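You operate a simulated robot arm through the tools that you are given. There is no shell and no other tool.

The job below is to be done with a simulated robot arm. You get a single attempt, and the scene is never put back.

JOB
Set the press stroke to the card and stud the cream strap.
Fine: go by the card at the press slide; lock the dial again before the slide goes in; one stud; draw the slide out after. Where these are worked on the way, their far stop is far enough and under half their travel is too little: press slide, stroke lock.

It is judged by the outcome, as a careful person would: the job done as asked, and still so three seconds after it is handed in. It fails if anything else is knocked over, pushed out of place, dropped, spilled or broken.

ROBOT AND FRAMES
A 7-joint arm with a two-finger gripper, fixed in place. Base frame: the origin is at the foot of the arm, x ahead of it, y to its left, z up. Readings come in mm, degrees, newtons and seconds.
With the tool pointing down near the work surface it reaches from about 340 to 720 mm from the base axis. Its first joint turns from -66.0 to 66.0 degrees. Payload 2.45 kg.
The TCP is the grasp point between the finger pads, 26 mm short of the fingertips. In the tool frame z runs along the fingers and y along their closing line. The gripper opens to 96 mm. The gripper's body begins 69 mm behind the TCP.
Orientation is that of the tool frame in the base frame, as [roll, pitch, yaw] about the fixed x, y, z axes, in that order (R = Rz(yaw) Ry(pitch) Rx(roll)). With the fingers straight down and closing along the base's y, the tool's x points along the base's -x, its y along +y and its z along -z.

CONTROLS
- The arm moves only by the tool apply_moves. Its argument "targets" is one flat list of numbers, 6 for each row, row after row: the shift along the tool's x, y, z in mm, then the turn, a rotation vector about the tool's x, y, z in degrees. In form: [tx, ty, tz, wx, wy, wz, tx, ty, tz, wx, wy, wz, ...]. A call has 1 to 20 rows; each row shifts and turns the commanded pose from where the row before left it, along the tool's axes as they then stand. "grip" is the opening, from 0 (shut) to 1 (fully open), set as the call begins (left out, the last holds). Each row takes 0.2 s and may step no farther than 50 mm and 8.6 degrees from the row before; otherwise, or with a gripper value out of range, the whole call is refused. A pose out of reach is approached as far as the arm can. The call stops where the force on the tool passes 60 N (or 10 N more than at its start, if that is more) or the arm is blocked; 0.2 s more then pass. Each finger halts on what it meets, pressing with about 42 N; the grip force reading is that of the motor and also rises with nothing between the fingers. The clock runs only during rows and for 0.2 s after the last one: add rows that do not move to give the fingers time. The reply holds the time, the measured pose of the TCP, the force on the tool along the base axes, the opening and the grip force, in the units named above and with some noise, with the torque about the TCP (base axes, N m) and any sound that the robot's microphone picked up, and new pictures: "show" is both (left out), scene, wrist or none.
- Cameras (640 x 400 px; columns grow to the right, rows downward): "scene" is fixed at [159.5, -383.2, 1431.4]; the picture's right is [0.81, -0.59, 0.00], its down [-0.35, -0.48, -0.80] and it looks along [0.47, 0.65, -0.60] (base axes); focal length 230 px, centre (320, 200). "wrist" rides on the gripper at [82, 3, -98] in the tool frame; the picture's right is [-0.04, 1.00, 0.00], its down [-0.73, -0.03, -0.68] and it looks along [-0.68, -0.03, 0.73] (tool axes); focal length 256 px, centre (320, 200). There is no depth. A picture from a camera that has moved, and an enlarged one, comes with that camera's place and axes in the base frame and with its lens. The place of the scene camera against the robot may be out by one fixed shift of up to 18 mm in any direction.
- enlarge(camera, box): a new picture of the part [left, top, right, bottom] of that camera's present view, enlarged. It takes no simulated time.
- close_job(): hands the job in; it is judged then, once.

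Nothing tells you positions but the pictures and the camera data. Unless the task says otherwise, let go and move clear before handing in.

The tools are called as a command line: name --argument value ..., lists and objects as JSON in quotes. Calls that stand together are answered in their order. apply_moves: Moves the arm, as the interface text tells. Its arguments: {"type":"object","properties":{"targets":{"type":"array","items":{"type":"number"}},"grip":{"type":"number"},"show":{"type":"string","enum":["both","scene","wrist","none"]}},"required":["targets"]} The other tools are called the same way: enlarge (camera, box) takes an enlarged picture of a part of a camera's view; close_job () hands the job in.

At the start:

```text
time: 0.0
position: [342.9, 31.4, 1244.8]
ee_rot: [-180.0, 0.0, 180.0]
ft_force: [-0.7, -0.5, 0.2]
torque: [-0.02, 0.01, 0.02]
width: 96.2
grasp_force: 0.1
```

scene: 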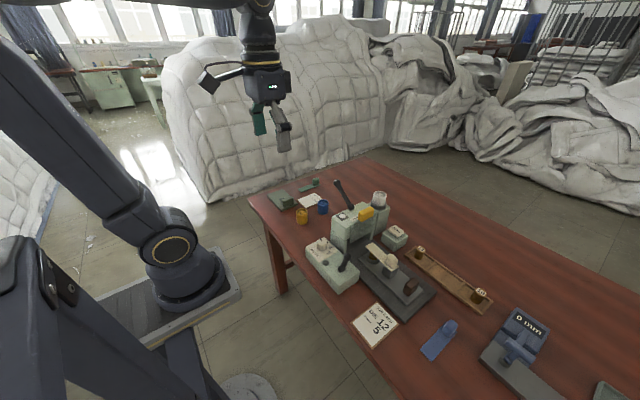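
wrist: 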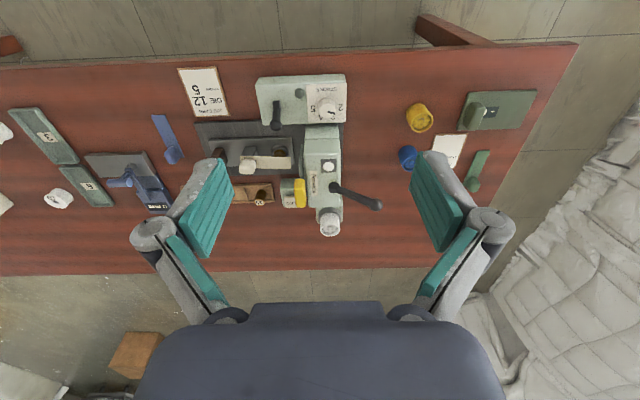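

I see a table with a green press, a card beside it and several other fixtures. I'll look closer at the card and press before moving.

enlarge --camera "scene" --box '[340, 290, 420, 350]'

enlarge --camera "scene" --box '[290, 170, 450, 310]'

enlarge --camera "wrist" --box '[150, 50, 400, 250]'

enlarge --camera "scene" --box '[400, 230, 640, 400]'

enlarge --camera "scene" --box '[250, 160, 350, 230]'

enlarge --camera "wrist" --box '[0, 80, 180, 240]'

```text
6.67 times, centred on (380, 320) of scene
camera zoom: at [159.5, -383.2, 1431.4], right [0.81, -0.59, 0.0], down [-0.35, -0.48, -0.8], along [0.47, 0.65, -0.6], focal length 1531 px, centre (-80, -600)
```

zoom: 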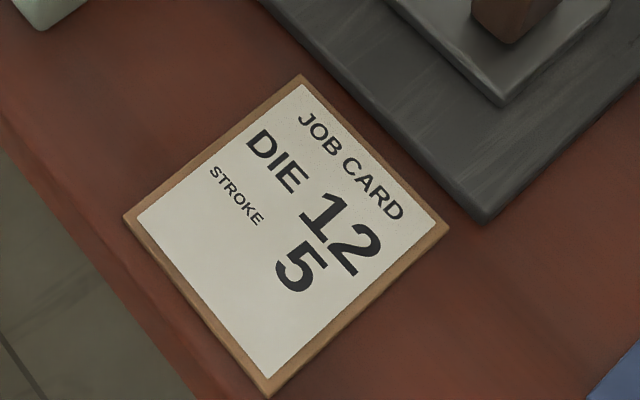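

```text
2.86 times, centred on (370, 240) of scene
camera zoom: at [159.5, -383.2, 1431.4], right [0.81, -0.59, 0.0], down [-0.35, -0.48, -0.8], along [0.47, 0.65, -0.6], focal length 656 px, centre (177, 86)
```

zoom: 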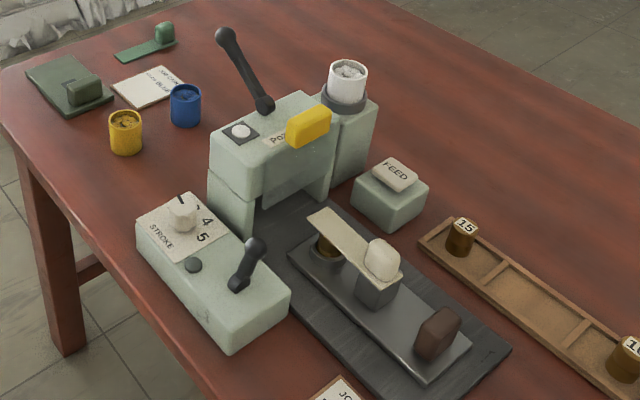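

```text
2.00 times, centred on (275, 150) of wrist
camera zoom: at [262.3, 34.0, 1344.0], right [0.04, 1.0, 0.0], down [0.73, -0.03, 0.68], along [0.68, -0.03, -0.73], focal length 512 px, centre (410, 300)
```

zoom: 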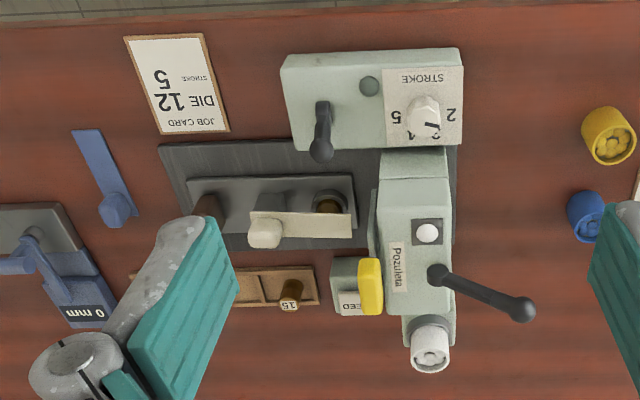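

```text
2.35 times, centred on (520, 315) of scene
camera zoom: at [159.5, -383.2, 1431.4], right [0.81, -0.59, 0.0], down [-0.35, -0.48, -0.8], along [0.47, 0.65, -0.6], focal length 540 px, centre (-151, -71)
```

zoom: 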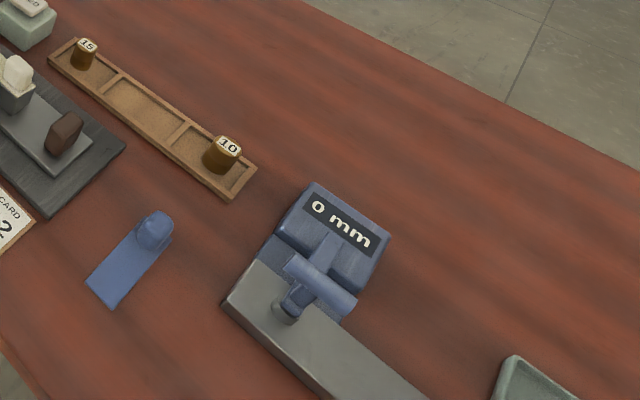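

```text
5.71 times, centred on (300, 195) of scene
camera zoom: at [159.5, -383.2, 1431.4], right [0.81, -0.59, 0.0], down [-0.35, -0.48, -0.8], along [0.47, 0.65, -0.6], focal length 1313 px, centre (434, 229)
```

zoom: 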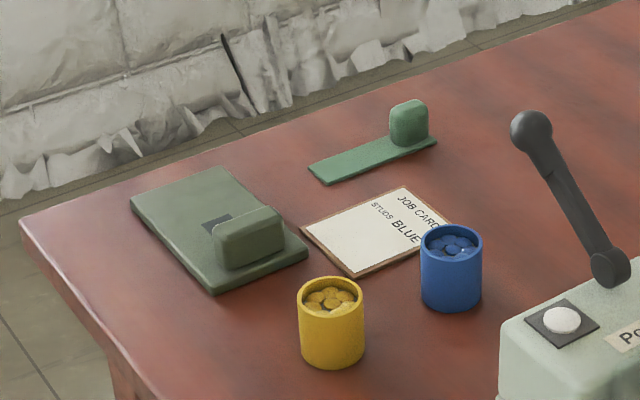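

```text
2.50 times, centred on (90, 160) of wrist
camera zoom: at [262.3, 34.0, 1344.0], right [0.04, 1.0, 0.0], down [0.73, -0.03, 0.68], along [0.68, -0.03, -0.73], focal length 640 px, centre (895, 300)
```

zoom: 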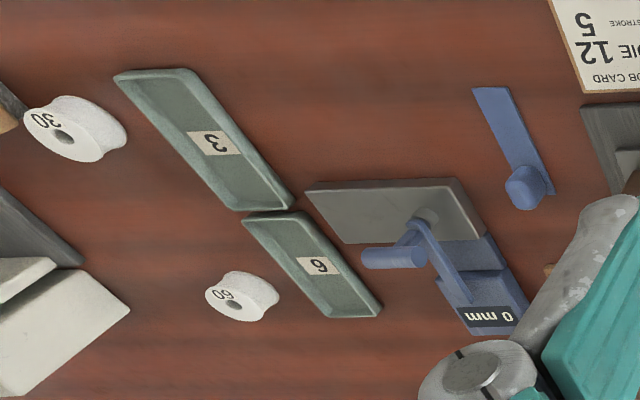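

The card at the press slide calls for stroke 5. The stroke dial is near (473, 39, 849), its lock lever tip near (492, -63, 883), the press behind it, and the slide is drawn out toward -y with the cream strap on it. I'll bring the wrist camera lower for a better look before touching anything.

apply_moves --targets '[0, -40, 45, 0, 0, 0, 0, -40, 45, 0, 0, 0, 0, 0, 45, 0, 0, 0, 0, 0, 0, 0, 0, 0]' --grip 1

```text
refused: row 1 steps farther than a row can; nothing moved
```

The press and slide layout are as described, and that row was over the 50 mm step limit. I'll resend with smaller steps.

apply_moves --targets '[0, -20, 35, 0, 0, 0, 0, -20, 35, 0, 0, 0, 0, -20, 35, 0, 0, 0, 0, -20, 35, 0, 0, 0, 0, 0, 0, 0, 0, 0]' --grip 1

```text
time: 1.2
position: [343.8, -48.2, 1105.1]
ee_rot: [180.0, -0.1, -179.9]
ft_force: [-0.3, 0.4, 0.0]
torque: [-0.02, -0.03, -0.01]
width: 96.1
grasp_force: 0.1
camera wrist: at [262.5, -45.8, 1204.6], right [0.04, 1.0, 0.0], down [0.73, -0.03, 0.68], along [0.68, -0.03, -0.73], focal length 256 px, centre (320, 200)
```

scene: 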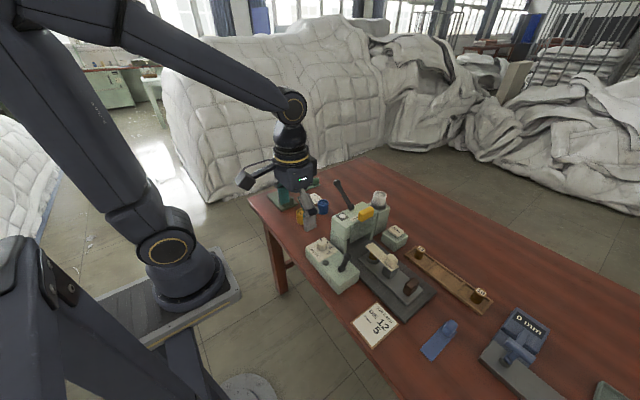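
wrist: 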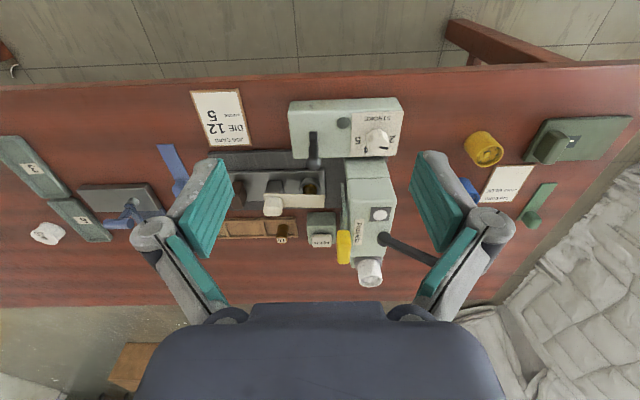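

enlarge --camera "wrist" --box '[220, 80, 420, 205]'

enlarge --camera "wrist" --box '[220, 175, 420, 300]'

enlarge --camera "scene" --box '[330, 180, 410, 230]'

enlarge --camera "scene" --box '[345, 230, 441, 290]'

enlarge --camera "scene" --box '[300, 230, 364, 290]'

```text
3.20 times, centred on (320, 142) of wrist
camera zoom: at [262.5, -45.8, 1204.6], right [0.04, 1.0, 0.0], down [0.73, -0.03, 0.68], along [0.68, -0.03, -0.73], focal length 819 px, centre (320, 384)
```

zoom: 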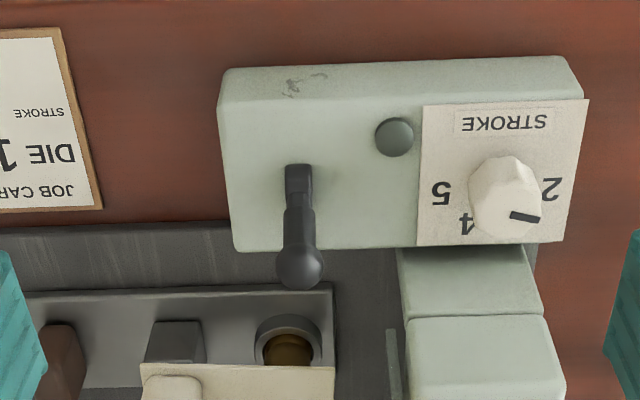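

```text
3.20 times, centred on (320, 238) of wrist
camera zoom: at [262.5, -45.8, 1204.6], right [0.04, 1.0, 0.0], down [0.73, -0.03, 0.68], along [0.68, -0.03, -0.73], focal length 819 px, centre (320, 80)
```

zoom: 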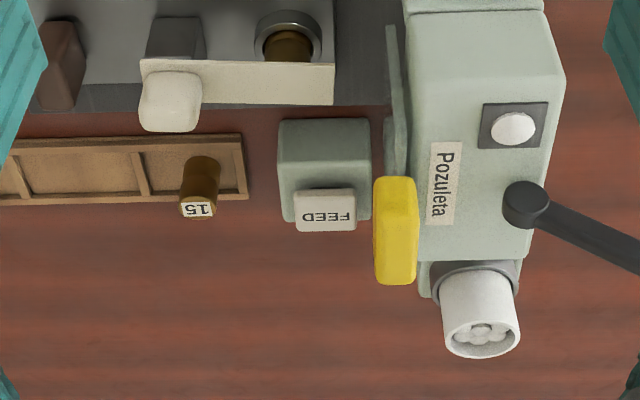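

```text
8.00 times, centred on (370, 205) of scene
camera zoom: at [159.5, -383.3, 1431.4], right [0.81, -0.59, 0.0], down [-0.35, -0.48, -0.8], along [0.47, 0.65, -0.6], focal length 1838 px, centre (-80, 160)
```

zoom: 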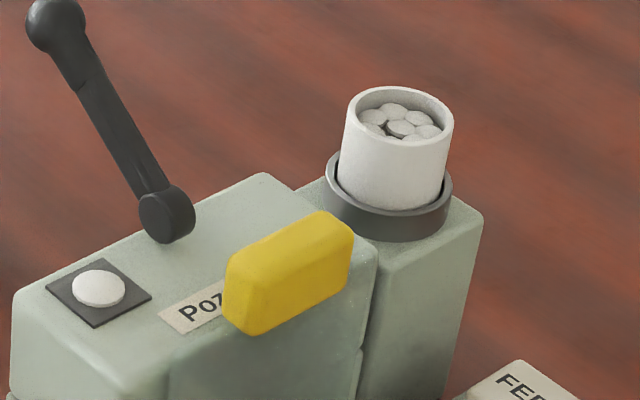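

```text
6.67 times, centred on (393, 260) of scene
camera zoom: at [159.5, -383.3, 1431.4], right [0.81, -0.59, 0.0], down [-0.35, -0.48, -0.8], along [0.47, 0.65, -0.6], focal length 1531 px, centre (-167, -200)
```

zoom: 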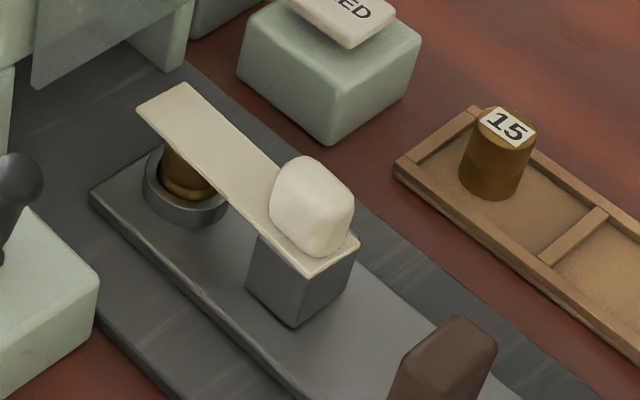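

```text
6.67 times, centred on (332, 260) of scene
camera zoom: at [159.5, -383.3, 1431.4], right [0.81, -0.59, 0.0], down [-0.35, -0.48, -0.8], along [0.47, 0.65, -0.6], focal length 1531 px, centre (240, -200)
```

zoom: 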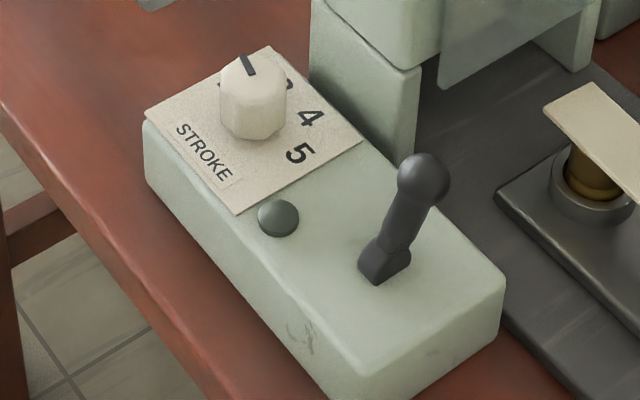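

The press has a clear guard with a yellow handle, a hopper of white studs, a FEED button, a black lever and a light. I'll swing the wrist camera around to look at the slide and guard from the -y side.

apply_moves --targets '[-42, -25, 0, 0, 0, 0, -42, -25, 0, 0, 0, 0, -42, -25, 0, 0, 0, 0, -42, -25, 0, 0, 0, 0, -42, -25, 0, 0, 0, 0, -42, -25, 0, 0, 0, 0, 0, 0, 0, 0, 0, -8.2, 0, 0, 0, 0, 0, -8.2, 0, 0, 0, 0, 0, -8.2, 0, 0, 0, 0, 0, -8.2, 0, 0, 0, 0, 0, -8.2, 0, 0, 0, 0, 0, -8.2, 0, 0, 0, 0, 0, -8.2, 0, 0, 0, 0, 0, -8.2, 0, 0, 0, 0, 0, -8.2, 0, 0, 0, 0, 0, -8.2, 0, 0, 0, 0, 0, -8.0, 0, 0, 0, 0, 0, 0]' --show "wrist"

```text
time: 5.0
position: [595.0, -198.4, 1105.1]
ee_rot: [180.0, 0.0, -89.9]
ft_force: [0.0, -0.4, -0.6]
torque: [-0.03, 0.02, 0.01]
width: 96.0
grasp_force: 0.1
camera wrist: at [593.0, -281.3, 1204.1], right [-1.0, 0.04, 0.0], down [0.03, 0.73, 0.68], along [0.03, 0.68, -0.73], focal length 256 px, centre (320, 200)
```

wrist: 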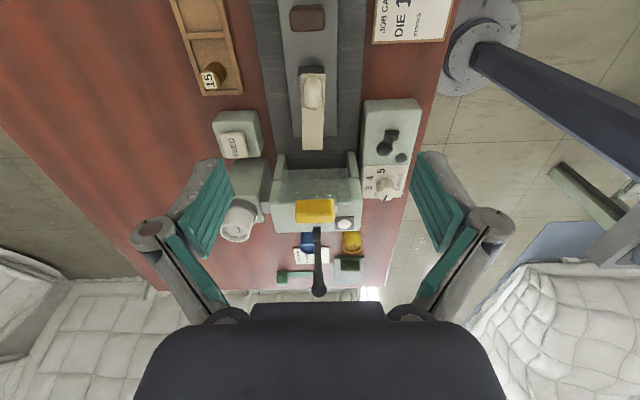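

Now I'm looking along +y at the press. I'll enlarge the throat, guard and dial areas.

enlarge --camera "wrist" --box '[220, 70, 420, 195]'

enlarge --camera "wrist" --box '[215, 145, 375, 245]'

enlarge --camera "wrist" --box '[340, 90, 436, 210]'

enlarge --camera "wrist" --box '[240, 0, 400, 100]'

```text
3.20 times, centred on (320, 132) of wrist
camera zoom: at [593.0, -281.3, 1204.1], right [-1.0, 0.04, 0.0], down [0.03, 0.73, 0.68], along [0.03, 0.68, -0.73], focal length 819 px, centre (320, 416)
```

zoom: 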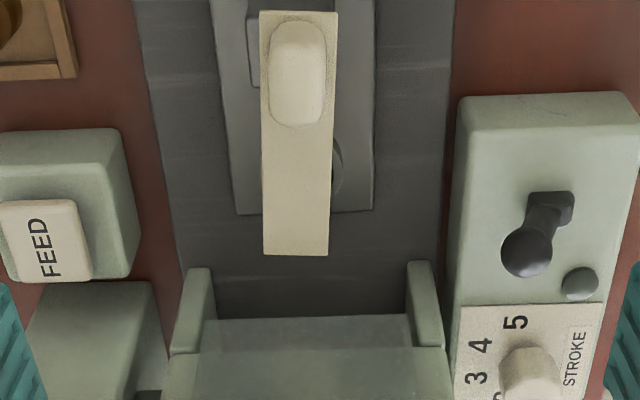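

```text
4.00 times, centred on (295, 195) of wrist
camera zoom: at [593.0, -281.3, 1204.1], right [-1.0, 0.04, 0.0], down [0.03, 0.73, 0.68], along [0.03, 0.68, -0.73], focal length 1024 px, centre (420, 220)
```

zoom: 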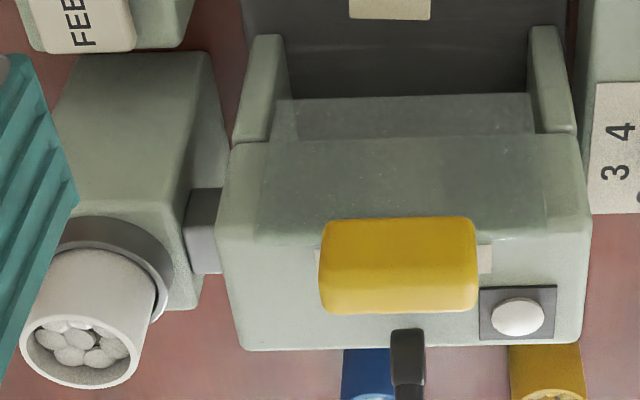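

```text
3.33 times, centred on (388, 150) of wrist
camera zoom: at [593.0, -281.3, 1204.1], right [-1.0, 0.04, 0.0], down [0.03, 0.73, 0.68], along [0.03, 0.68, -0.73], focal length 853 px, centre (93, 367)
```

zoom: 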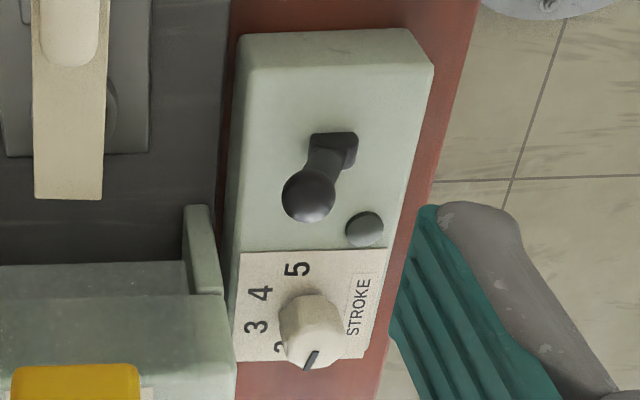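

```text
4.00 times, centred on (320, 50) of wrist
camera zoom: at [593.0, -281.3, 1204.1], right [-1.0, 0.04, 0.0], down [0.03, 0.73, 0.68], along [0.03, 0.68, -0.73], focal length 1024 px, centre (320, 800)
```

zoom: 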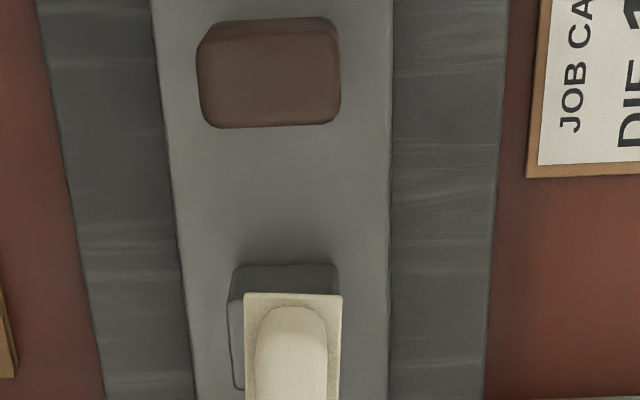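

The guard's clear plate hangs across the front of the throat. I'll go lower and tilt the camera to see the guard bottom edge, and whether the slide can pass.

apply_moves --targets '[23, 0, 36, 0, 0, 0, 23, 0, 36, 0, 0, 0, 23, 0, 36, 0, 0, 0, 23, 0, 36, 0, 0, 0, 0, 0, 0, 0, -8, 0, 0, 0, 0, 0, -8, 0, 0, 0, 0, 0, -8, 0, 0, 0, 0, 0, 0, 0]' --show "wrist"

```text
time: 6.8
position: [593.6, -291.1, 961.7]
ee_rot: [-180.0, 24.1, -90.0]
ft_force: [0.4, 0.9, 1.0]
torque: [0.03, 0.02, 0.03]
width: 96.0
grasp_force: 0.0
camera wrist: at [592.2, -405.7, 1017.6], right [-1.0, 0.04, 0.02], down [0.03, 0.39, 0.92], along [0.03, 0.92, -0.39], focal length 256 px, centre (320, 200)
```

wrist: 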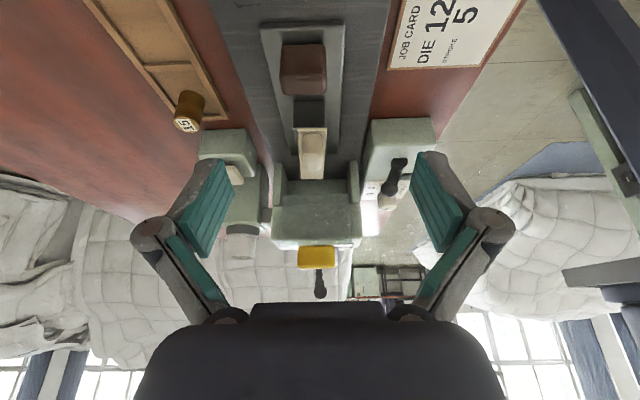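

enlarge --camera "wrist" --box '[240, 90, 400, 190]'

enlarge --camera "wrist" --box '[250, 160, 390, 310]'

enlarge --camera "wrist" --box '[240, 20, 400, 140]'

```text
4.00 times, centred on (320, 140) of wrist
camera zoom: at [592.2, -405.7, 1017.6], right [-1.0, 0.04, 0.02], down [0.03, 0.39, 0.92], along [0.03, 0.92, -0.39], focal length 1024 px, centre (320, 440)
```

zoom: 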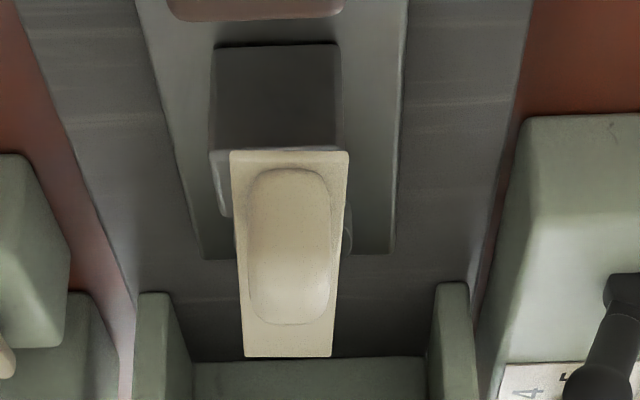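

```text
2.67 times, centred on (320, 235) of wrist
camera zoom: at [592.2, -405.7, 1017.6], right [-1.0, 0.04, 0.02], down [0.03, 0.39, 0.92], along [0.03, 0.92, -0.39], focal length 683 px, centre (320, 107)
```

zoom: 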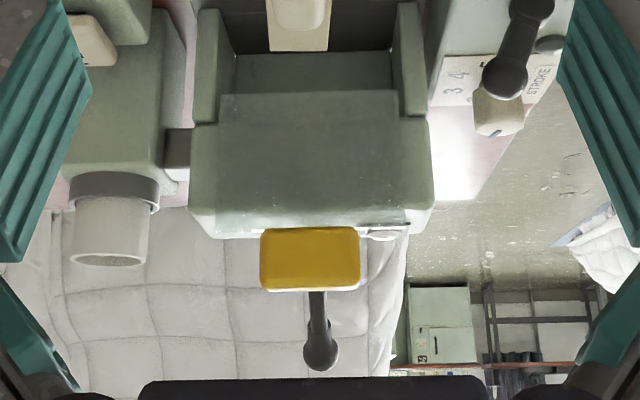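

```text
3.33 times, centred on (320, 80) of wrist
camera zoom: at [592.2, -405.7, 1017.6], right [-1.0, 0.04, 0.02], down [0.03, 0.39, 0.92], along [0.03, 0.92, -0.39], focal length 853 px, centre (320, 600)
```

zoom: 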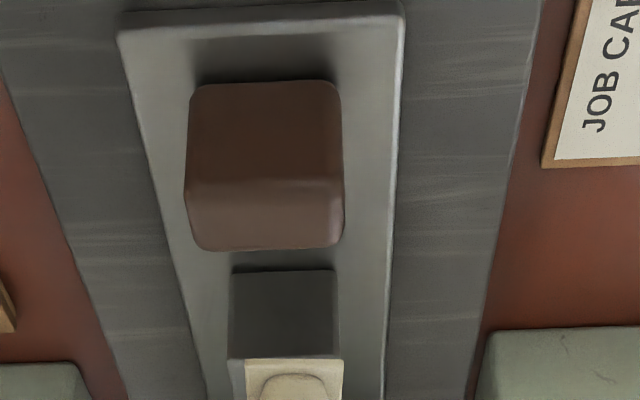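

The strap (z≈828) sits just below the guard's bottom edge (z≈840–850), so the slide looks able to pass under it. Next I'll go back over the stroke box and look closely at the dial and its lock.

apply_moves --targets '[0, 0, 0, 0, 8, 0, 0, 0, 0, 0, 8, 0, 0, 0, 0, 0, 8, 0, 0, 0, -37, 0, 0, 0, 0, 0, -37, 0, 0, 0, 0, 0, -37, 0, 0, 0, 0, 0, -37, 0, 0, 0, 0, 0, 0, 0, 0, 8.2, 0, 0, 0, 0, 0, 8.2, 0, 0, 0, 0, 0, 8.2, 0, 0, 0, 0, 0, 8.2, 0, 0, 0, 0, 0, 8.2, 0, 0, 0, 0, 0, 8.2, 0, 0, 0, 0, 0, 8.2, 0, 0, 0, 0, 0, 8.2, 0, 0, 0, 0, 0, 8.2, 0, 0, 0, 0, 0, 8.2, 0, 0, 0, 0, 0, 8.0]' --show "none"

apply_moves --targets '[25.5, 34, 0, 0, 0, 0, 25.5, 34, 0, 0, 0, 0, 25.5, 34, 0, 0, 0, 0, 25.5, 34, 0, 0, 0, 0, 25.5, 34, 0, 0, 0, 0, 25.5, 34, 0, 0, 0, 0, 25.5, 34, 0, 0, 0, 0, 25.5, 34, 0, 0, 0, 0, 0, 0, 40, 0, 0, 0, 0, 0, 40, 0, 0, 0, 0, 0, 30, 0, 0, 0, 0, 0, 0, 0, 0, 0]' --show "wrist"

```text
time: 10.6
position: [594.7, -289.3, 1108.7]
ee_rot: [179.9, 0.0, 180.0]
ft_force: [0.2, 0.0, 0.3]
torque: [0.01, 0.0, 0.01]
width: 96.2
grasp_force: 0.1
```

```text
time: 13.2
position: [386.6, -18.2, 998.3]
ee_rot: [-179.9, 0.1, 179.9]
ft_force: [0.3, 0.2, -0.3]
torque: [-0.02, 0.0, -0.01]
width: 95.9
grasp_force: 0.1
camera wrist: at [306.4, -15.7, 1098.2], right [0.04, 1.0, 0.0], down [0.73, -0.03, 0.68], along [0.68, -0.03, -0.73], focal length 256 px, centre (320, 200)
```

wrist: 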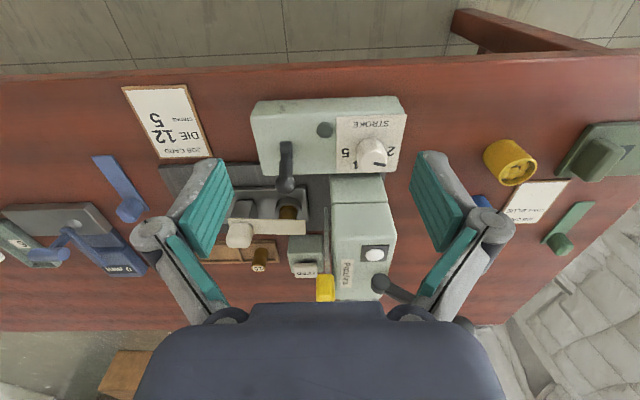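

enlarge --camera "wrist" --box '[240, 90, 420, 200]'

enlarge --camera "wrist" --box '[230, 185, 430, 310]'

enlarge --camera "wrist" --box '[330, 105, 410, 185]'

enlarge --camera "wrist" --box '[470, 110, 640, 260]'

```text
3.56 times, centred on (330, 145) of wrist
camera zoom: at [306.4, -15.7, 1098.2], right [0.04, 1.0, 0.0], down [0.73, -0.03, 0.68], along [0.68, -0.03, -0.73], focal length 910 px, centre (284, 396)
```

zoom: 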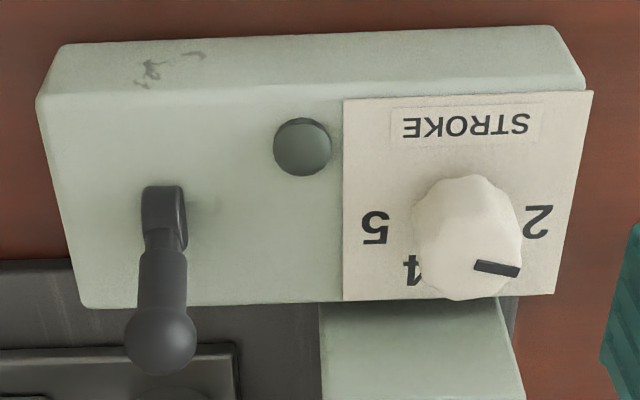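

```text
3.20 times, centred on (330, 248) of wrist
camera zoom: at [306.4, -15.7, 1098.2], right [0.04, 1.0, 0.0], down [0.73, -0.03, 0.68], along [0.68, -0.03, -0.73], focal length 819 px, centre (288, 48)
```

zoom: 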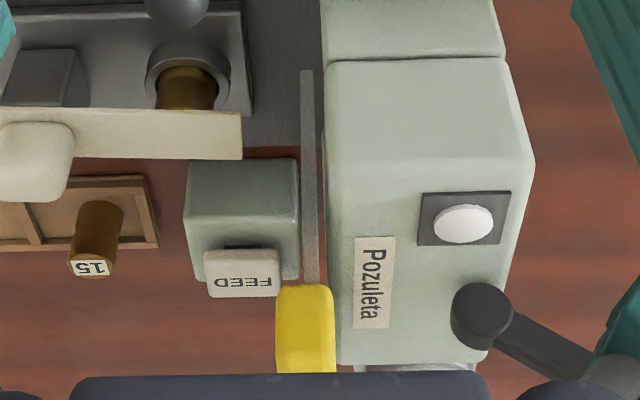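

```text
5.00 times, centred on (370, 145) of wrist
camera zoom: at [306.4, -15.7, 1098.2], right [0.04, 1.0, 0.0], down [0.73, -0.03, 0.68], along [0.68, -0.03, -0.73], focal length 1280 px, centre (70, 475)
```

zoom: 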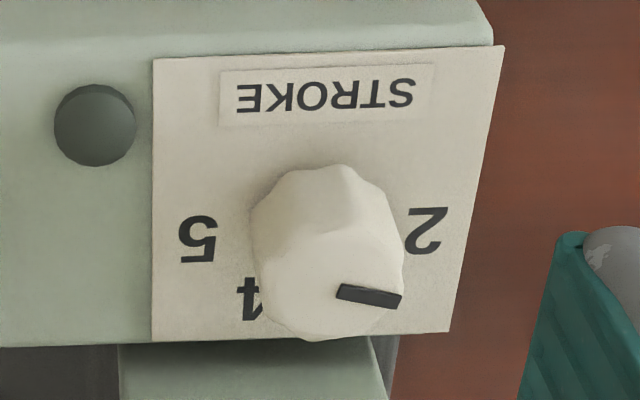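

```text
2.67 times, centred on (555, 185) of wrist
camera zoom: at [306.4, -15.7, 1098.2], right [0.04, 1.0, 0.0], down [0.73, -0.03, 0.68], along [0.68, -0.03, -0.73], focal length 683 px, centre (-307, 240)
```

zoom: 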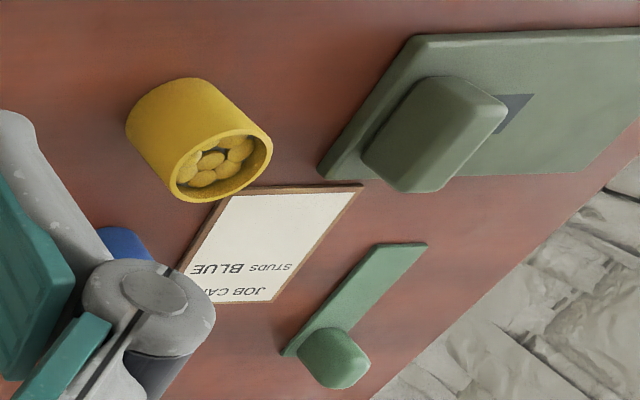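

The dial is centred near (481, 39), pointing at 2; 5 lies about 150° clockwise from above. The lock lever leans to +x with its ball near (503, -67, 862). I'll shut the fingers and move to the far side of the lever.

apply_moves --targets '[-36, -12.2, 0, 0, 0, 0, -36, -12.2, 0, 0, 0, 0, -36, -12.2, 0, 0, 0, 0, -36, -12.2, 0, 0, 0, 0, 0, 0, 30, 0, 0, 0, 0, 0, 30, 0, 0, 0, 0, 0, 30, 0, 0, 0, 0, 0, 0, 0, 0, 0]' --grip 0

```text
time: 15.0
position: [535.3, -68.5, 908.5]
ee_rot: [180.0, 0.0, 180.0]
ft_force: [0.2, -0.4, 0.3]
torque: [0.01, -0.02, 0.01]
width: 0.0
grasp_force: 28.8
camera wrist: at [453.8, -64.8, 1007.4], right [0.04, 1.0, 0.0], down [0.73, -0.03, 0.68], along [0.68, -0.03, -0.73], focal length 256 px, centre (320, 200)
```

scene: 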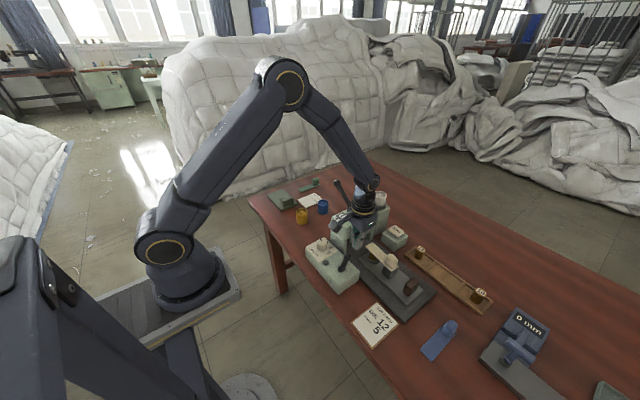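
wrist: 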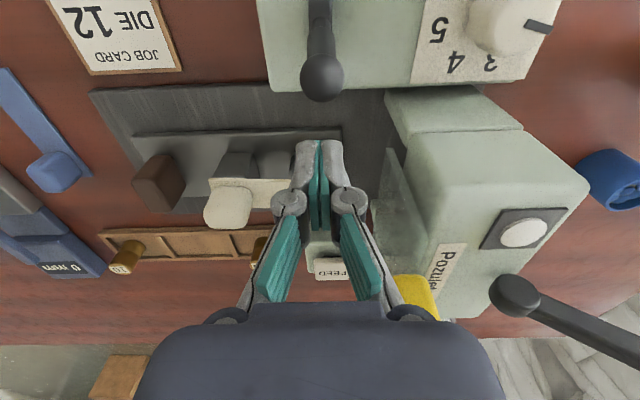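

The fingertips are just +x of the lock ball, which is near (500, -66, 862). I'll lower and push the lever toward -x, the unlocking direction, in small steps.

apply_moves --targets '[0, 1, 16, 0, 0, 0, 0, 0, 16, 0, 0, 0, 5, 0, 0, 0, 0, 0, 5, 0, 0, 0, 0, 0, 5, 0, 0, 0, 0, 0, 5, 0, 0, 0, 0, 0, 5, 0, 0, 0, 0, 0]' --show "wrist"

```text
time: 16.6
position: [510.0, -66.9, 876.7]
ee_rot: [180.0, -0.1, 180.0]
ft_force: [0.7, -0.1, 0.0]
torque: [-0.03, -0.01, 0.0]
width: 0.2
grasp_force: 28.6
camera wrist: at [428.2, -64.1, 975.6], right [0.04, 1.0, 0.0], down [0.73, -0.03, 0.68], along [0.68, -0.03, -0.73], focal length 256 px, centre (320, 200)
```

wrist: 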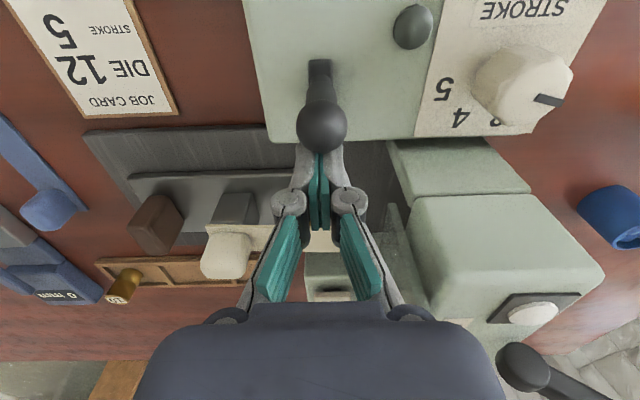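

The lever is moving freely, with the ball now near x≈485. I'll continue pushing to its far stop.

apply_moves --targets '[5, 0, 0, 0, 0, 0, 5, 0, 0, 0, 0, 0, 5, 0, 0, 0, 0, 0, 5, 0, 0, 0, 0, 0, 4, 0, 0, 0, 0, 0, 0, 0, 0, 0, 0, 0]' --show "wrist"

```text
time: 18.0
position: [485.8, -67.0, 876.4]
ee_rot: [-180.0, -0.1, 180.0]
ft_force: [0.3, -0.4, 0.5]
torque: [-0.01, -0.01, -0.01]
width: 0.0
grasp_force: 28.5
camera wrist: at [405.3, -63.9, 975.8], right [0.04, 1.0, 0.0], down [0.73, -0.03, 0.68], along [0.68, -0.03, -0.73], focal length 256 px, centre (320, 200)
```

wrist: 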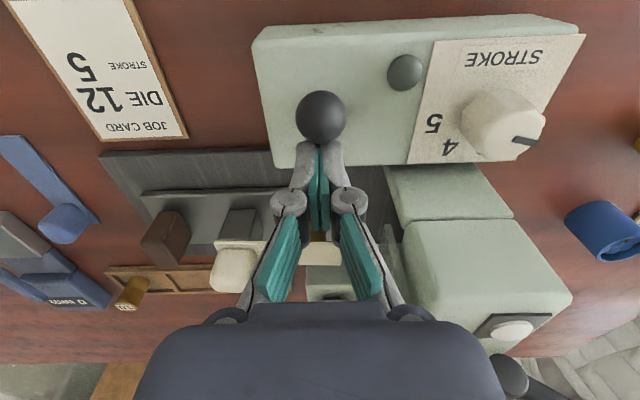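

The lever is past vertical with low force. I'll keep going to the stop.

apply_moves --targets '[4, 0, 0, 0, 0, 0, 4, 0, 0, 0, 0, 0, 4, 0, 0, 0, 0, 0, 4, 0, 0, 0, 0, 0, 0, 0, 0, 0, 0, 0]' --show "wrist"

```text
time: 19.2
position: [482.8, -66.5, 880.7]
ee_rot: [-179.7, 2.0, -179.9]
ft_force: [44.4, 8.9, 20.6]
torque: [0.29, -0.92, -0.15]
width: 0.0
grasp_force: 28.3
camera wrist: at [397.9, -64.8, 976.0], right [0.04, 1.0, 0.0], down [0.71, -0.03, 0.7], along [0.7, -0.03, -0.71], focal length 256 px, centre (320, 200)
```

wrist: 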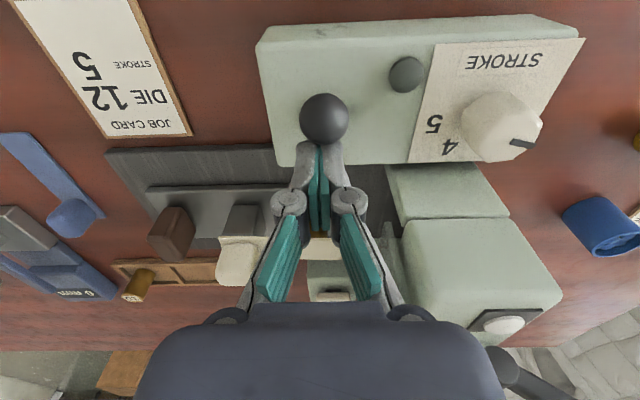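

The force jumped to 44 N, so the lever is at its far stop. I'll back off and rise, then check that it stays put.

apply_moves --targets '[-16, 0, 0, 0, 0, 0, -14, 0, 0, 0, 0, 0, 0, 0, -40, 0, 0, 0, 0, 0, -40, 0, 0, 0, 30, 0, -20, 0, 0, 0, 40, 0, 0, 0, 0, 0, 30, 10, 0, 0, 0, 0, 0, 0, 0, 0, 0, 0]' --show "wrist"

```text
time: 21.0
position: [400.2, -57.3, 978.6]
ee_rot: [180.0, 0.1, -179.9]
ft_force: [-1.0, -0.3, -0.3]
torque: [-0.01, -0.03, -0.05]
width: 0.1
grasp_force: 28.6
camera wrist: at [318.8, -54.3, 1076.2], right [0.04, 1.0, 0.0], down [0.73, -0.03, 0.68], along [0.68, -0.03, -0.73], focal length 256 px, centre (320, 200)
```

wrist: 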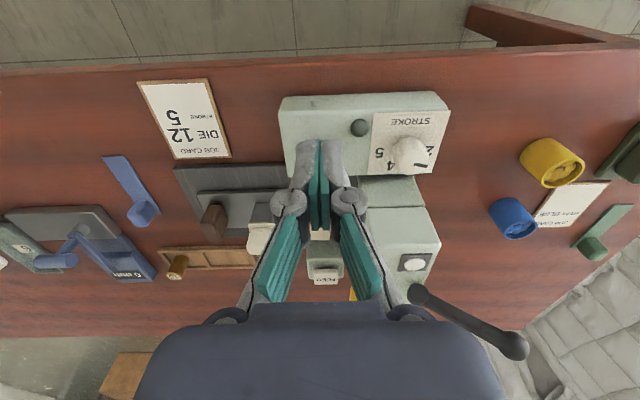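

The lever is hidden behind the fingers in this view, so I'll check it from the scene camera.

enlarge --camera "scene" --box '[295, 215, 391, 295]'

enlarge --camera "wrist" --box '[270, 90, 460, 200]'

```text
5.00 times, centred on (343, 255) of scene
camera zoom: at [159.5, -383.2, 1431.4], right [0.81, -0.59, 0.0], down [-0.35, -0.48, -0.8], along [0.47, 0.65, -0.6], focal length 1148 px, centre (205, -75)
```

zoom: 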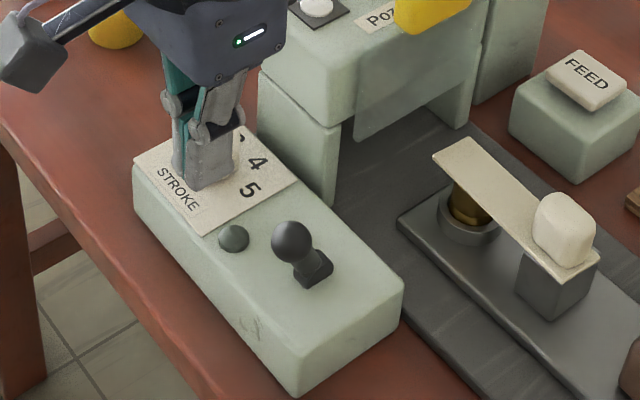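

```text
3.37 times, centred on (365, 145) of wrist
camera zoom: at [318.8, -54.3, 1076.2], right [0.04, 1.0, 0.0], down [0.73, -0.03, 0.68], along [0.68, -0.03, -0.73], focal length 862 px, centre (168, 385)
```

zoom: 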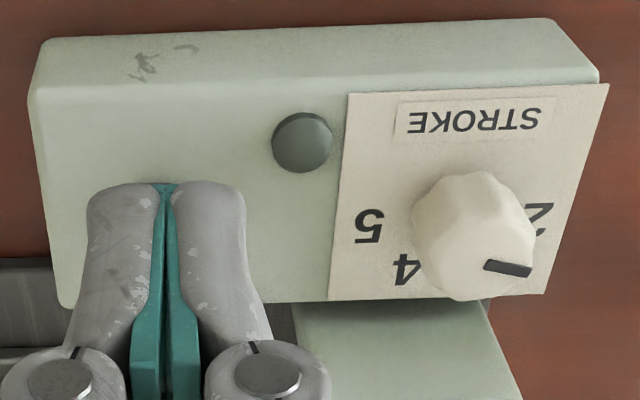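

The lever now leans toward the robot: it is unlocked and holding. Next I'll position over the dial with the fingers partly open, pre-turned by -75° about the tool axis so that one grip covers the whole turn to 5.

apply_moves --targets '[-27, 32.2, 0, 0, 0, 0, -27, 32.2, 0, 0, 0, 0, -27, 32.2, 0, 0, 0, 0, 0, 0, 0, 0, 0, -8.5, 0, 0, 0, 0, 0, -8.5, 0, 0, 0, 0, 0, -8.5, 0, 0, 0, 0, 0, -8.5, 0, 0, 0, 0, 0, -8.5, 0, 0, 0, 0, 0, -8.5, 0, 0, 0, 0, 0, -8.5, 0, 0, 0, 0, 0, -8.5, 0, 0, 0, 0, 0, -7, 0, 0, 30, 0, 0, 0, 0, 0, 30, 0, 0, 0, 0, 0, 25, 0, 0, 0, 0, 0, 0, 0, 0, 0]' --grip 0.54

```text
time: 24.4
position: [482.1, 40.1, 889.5]
ee_rot: [-180.0, 0.0, -105.1]
ft_force: [-0.5, -0.1, 0.3]
torque: [0.02, 0.04, -0.03]
width: 51.6
grasp_force: 0.0
camera wrist: at [459.3, -39.2, 988.6], right [-0.95, 0.3, 0.0], down [0.22, 0.7, 0.68], along [0.2, 0.65, -0.73], focal length 256 px, centre (320, 200)
```

scene: 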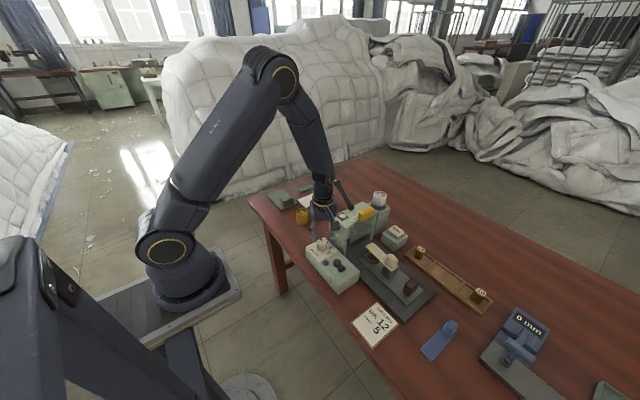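
wrist: 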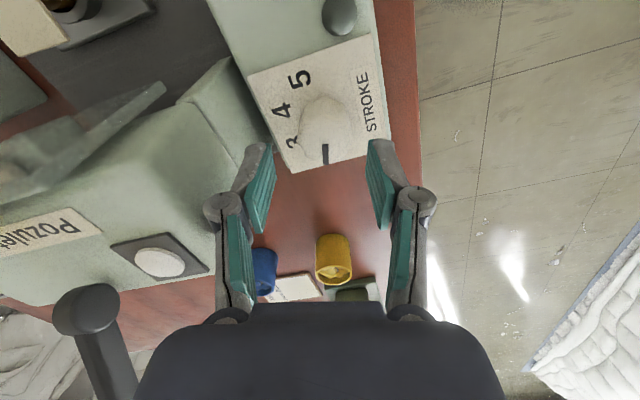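

enlarge --camera "wrist" --box '[230, 60, 430, 200]'

```text
2.86 times, centred on (330, 130) of wrist
camera zoom: at [459.3, -39.2, 988.6], right [-0.95, 0.3, 0.0], down [0.22, 0.7, 0.68], along [0.2, 0.65, -0.73], focal length 731 px, centre (291, 400)
```

zoom: 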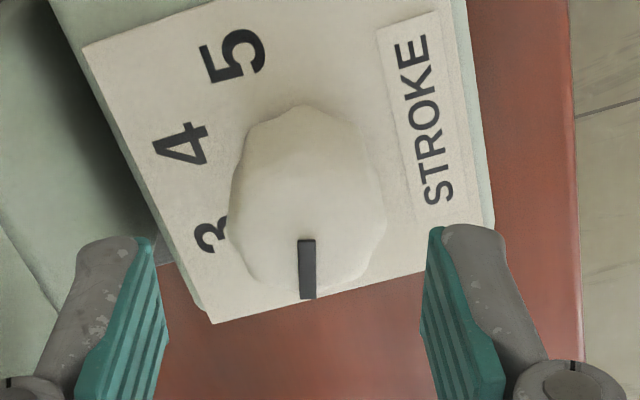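

The knob is centred between the fingers with the mark at 2. I'll lower onto the knob and close.

apply_moves --targets '[0, 0, 12, 0, 0, 0, 0, 0, 12, 0, 0, 0, 0, 0, 9, 0, 0, 0, 0, 0, 0, 0, 0, 0]' --show "none"

apply_moves --targets '[0, 0, 0, 0, 0, 0, 0, 0, 0, 0, 0, 0, 0, 0, 0, 0, 0, 0]' --grip 0 --show "wrist"

```text
time: 25.4
position: [483.1, 39.2, 858.6]
ee_rot: [-180.0, 0.0, -105.0]
ft_force: [-0.5, -0.3, 1.6]
torque: [0.0, 0.0, 0.02]
width: 51.9
grasp_force: 0.0
```

```text
time: 26.2
position: [480.9, 40.1, 858.3]
ee_rot: [179.9, -0.2, -104.9]
ft_force: [-16.6, 5.9, 7.1]
torque: [-0.06, 0.63, -0.05]
width: 33.6
grasp_force: 45.2
camera wrist: at [457.0, -38.2, 957.3], right [-0.96, 0.3, 0.01], down [0.22, 0.7, 0.68], along [0.2, 0.65, -0.74], focal length 256 px, centre (320, 200)
```

wrist: 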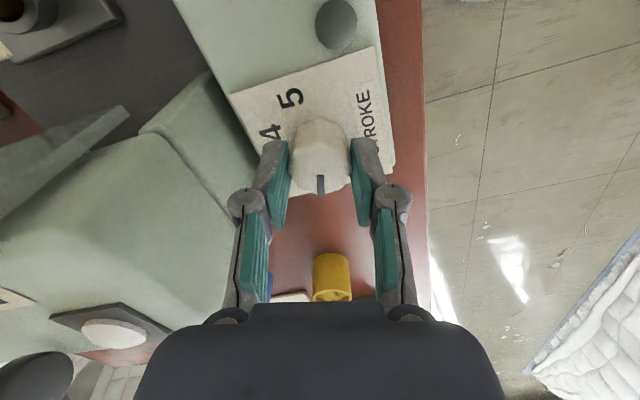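

The knob is held with a width of 33.6 mm. The side load suggests I'm about 2 mm off, so I'll ease toward the knob axis and turn a first bit, watching the torque.

apply_moves --targets '[0, 2.2, 0, 0, 0, 0, 0, 0, 0, 0, 0, 0, 0, 0, 0, 0, 0, 6, 0, 0, 0, 0, 0, 6, 0, 0, 0, 0, 0, 0]' --show "wrist"

```text
time: 27.4
position: [479.8, 40.6, 857.5]
ee_rot: [-179.9, 0.0, -117.1]
ft_force: [-2.3, -2.5, -19.5]
torque: [0.29, -0.29, 0.0]
width: 33.5
grasp_force: 45.4
camera wrist: at [440.4, -31.4, 957.1], right [-0.87, 0.49, 0.0], down [0.36, 0.64, 0.68], along [0.33, 0.59, -0.73], focal length 256 px, centre (320, 200)
```

wrist: 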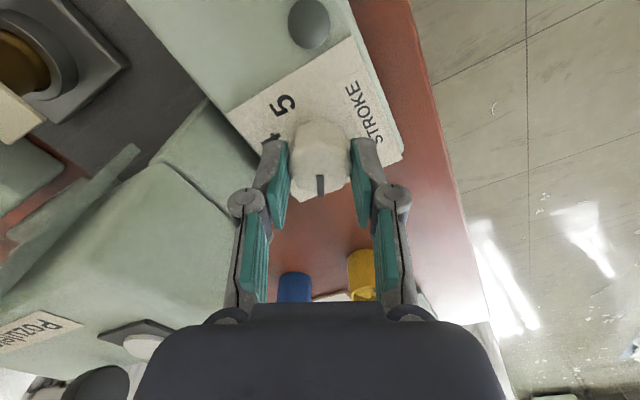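

The mark turns with the gripper, and the torque is small. I'll continue turning toward 5.

apply_moves --targets '[0, 0, 0.8, 0, 0, 7.5, 0, 0, 0, 0, 0, 7.5, 0, 0, 0, 0, 0, 7.5, 0, 0, 0, 0, 0, 7.5, 0, 0, 0, 0, 0, 7.5, 0, 0, 0, 0, 0, 7.5, 0, 0, 0, 0, 0, 7.5, 0, 0, 0, 0, 0, 7.5, 0, 0, 0, 0, 0, 0]' --show "wrist"

```text
time: 29.4
position: [479.8, 40.0, 858.8]
ee_rot: [-180.0, 0.1, -177.2]
ft_force: [14.0, -15.9, -17.2]
torque: [-0.27, -1.22, 0.0]
width: 33.3
grasp_force: 45.2
camera wrist: at [398.8, 38.8, 957.1], right [-0.01, 1.0, 0.0], down [0.73, 0.01, 0.68], along [0.68, 0.01, -0.73], focal length 256 px, centre (320, 200)
```

wrist: 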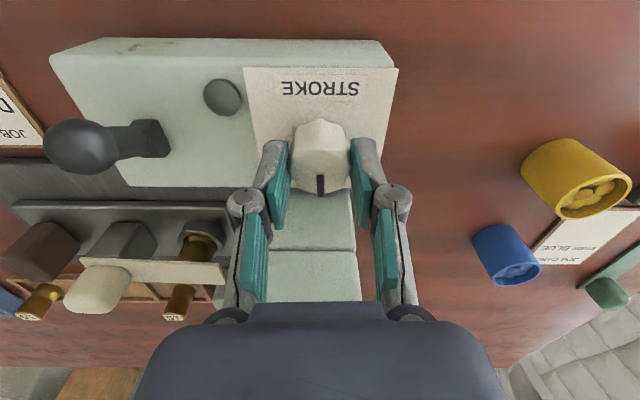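

The dial has now turned about 72° to mid-scale. I'll continue toward 5.

apply_moves --targets '[0, 0, 0, 0, 0, 7.5, 0, 0, 0, 0, 0, 7.5, 0, 0, 0, 0, 0, 7.5, 0, 0, 0, 0, 0, 7.5, 0, 0, 0, 0, 0, 7.5, 0, 0, 0, 0, 0, 7.5, 0, 0, 0, 0, 0, 7.5, 0, 0, 0, 0, 0, 7.5, 0, 0, 0, 0, 0, 0]' --show "wrist"

```text
time: 31.4
position: [480.0, 40.0, 858.1]
ee_rot: [180.0, 0.2, 122.9]
ft_force: [9.1, -15.4, 7.8]
torque: [-0.63, -0.5, 0.02]
width: 33.6
grasp_force: 45.2
camera wrist: at [438.8, 109.5, 957.2], right [0.86, 0.51, 0.0], down [0.37, -0.63, 0.68], along [0.35, -0.58, -0.73], focal length 256 px, centre (320, 200)
```

wrist: 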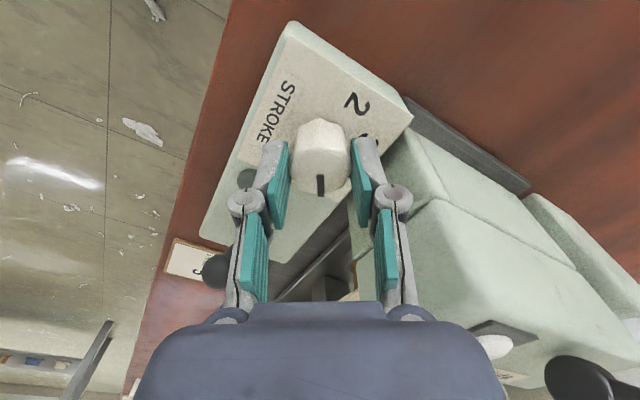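

The mark is now at about -60°, with 5 near -72°. I'll turn about 12.5° more, then let go and look at the pointer.

apply_moves --targets '[0, 0, 0, 0, 0, 6.3, 0, 0, 0, 0, 0, 6.2, 0, 0, 0, 0, 0, 0, 0, 0, 0, 0, 0, 0]' --show "none"

apply_moves --targets '[0, 0, 0, 0, 0, 0, 0, 0, 0, 0, 0, 0, 0, 0, 0, 0, 0, 0, 0, 0, -15, 0, 0, 0, 0, 0, -25, 0, 0, 0, 0, 0, -30, 0, 0, 0, 0, 0, 0, 0, 0, 0]' --grip 0.54 --show "wrist"

```text
time: 32.4
position: [480.1, 39.4, 856.8]
ee_rot: [-180.0, 0.1, 110.4]
ft_force: [12.3, -14.5, -3.8]
torque: [-0.15, -0.22, -0.04]
width: 33.7
grasp_force: 44.5
```

```text
time: 34.0
position: [478.2, 41.1, 928.1]
ee_rot: [-179.9, 0.0, 110.5]
ft_force: [-0.7, 0.0, -0.2]
torque: [0.02, 0.01, -0.01]
width: 51.9
grasp_force: 0.0
camera wrist: at [453.0, 117.2, 1027.3], right [0.95, 0.31, 0.0], down [0.23, -0.7, 0.68], along [0.21, -0.65, -0.73], focal length 256 px, centre (320, 200)
```

wrist: 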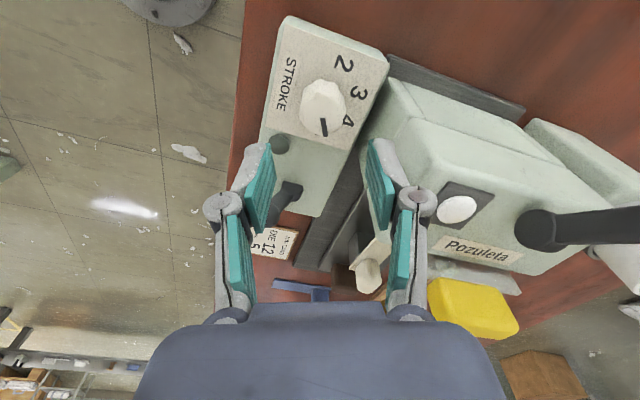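

enlarge --camera "wrist" --box '[260, 30, 400, 160]'

enlarge --camera "scene" --box '[295, 225, 375, 295]'

```text
3.08 times, centred on (330, 95) of wrist
camera zoom: at [453.0, 117.2, 1027.3], right [0.95, 0.31, 0.0], down [0.23, -0.7, 0.68], along [0.21, -0.65, -0.73], focal length 788 px, centre (289, 523)
```

zoom: 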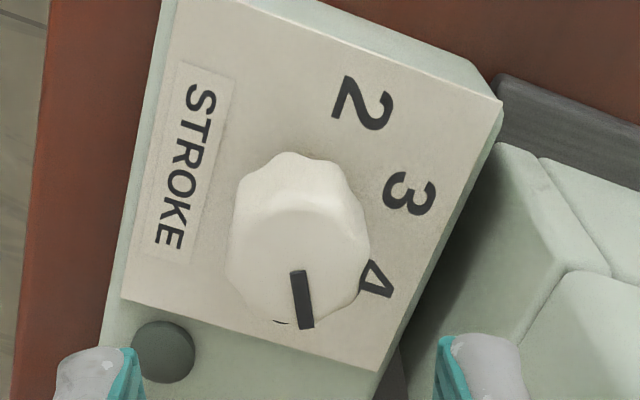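

```text
5.71 times, centred on (335, 260) of scene
camera zoom: at [159.5, -383.2, 1431.4], right [0.81, -0.59, 0.0], down [-0.35, -0.48, -0.8], along [0.47, 0.65, -0.6], focal length 1313 px, centre (234, -143)
```

zoom: 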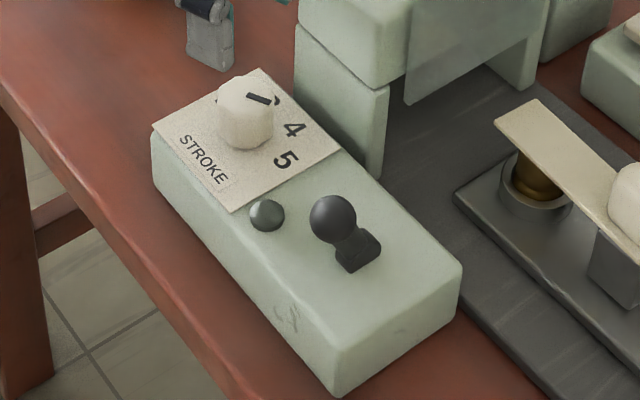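

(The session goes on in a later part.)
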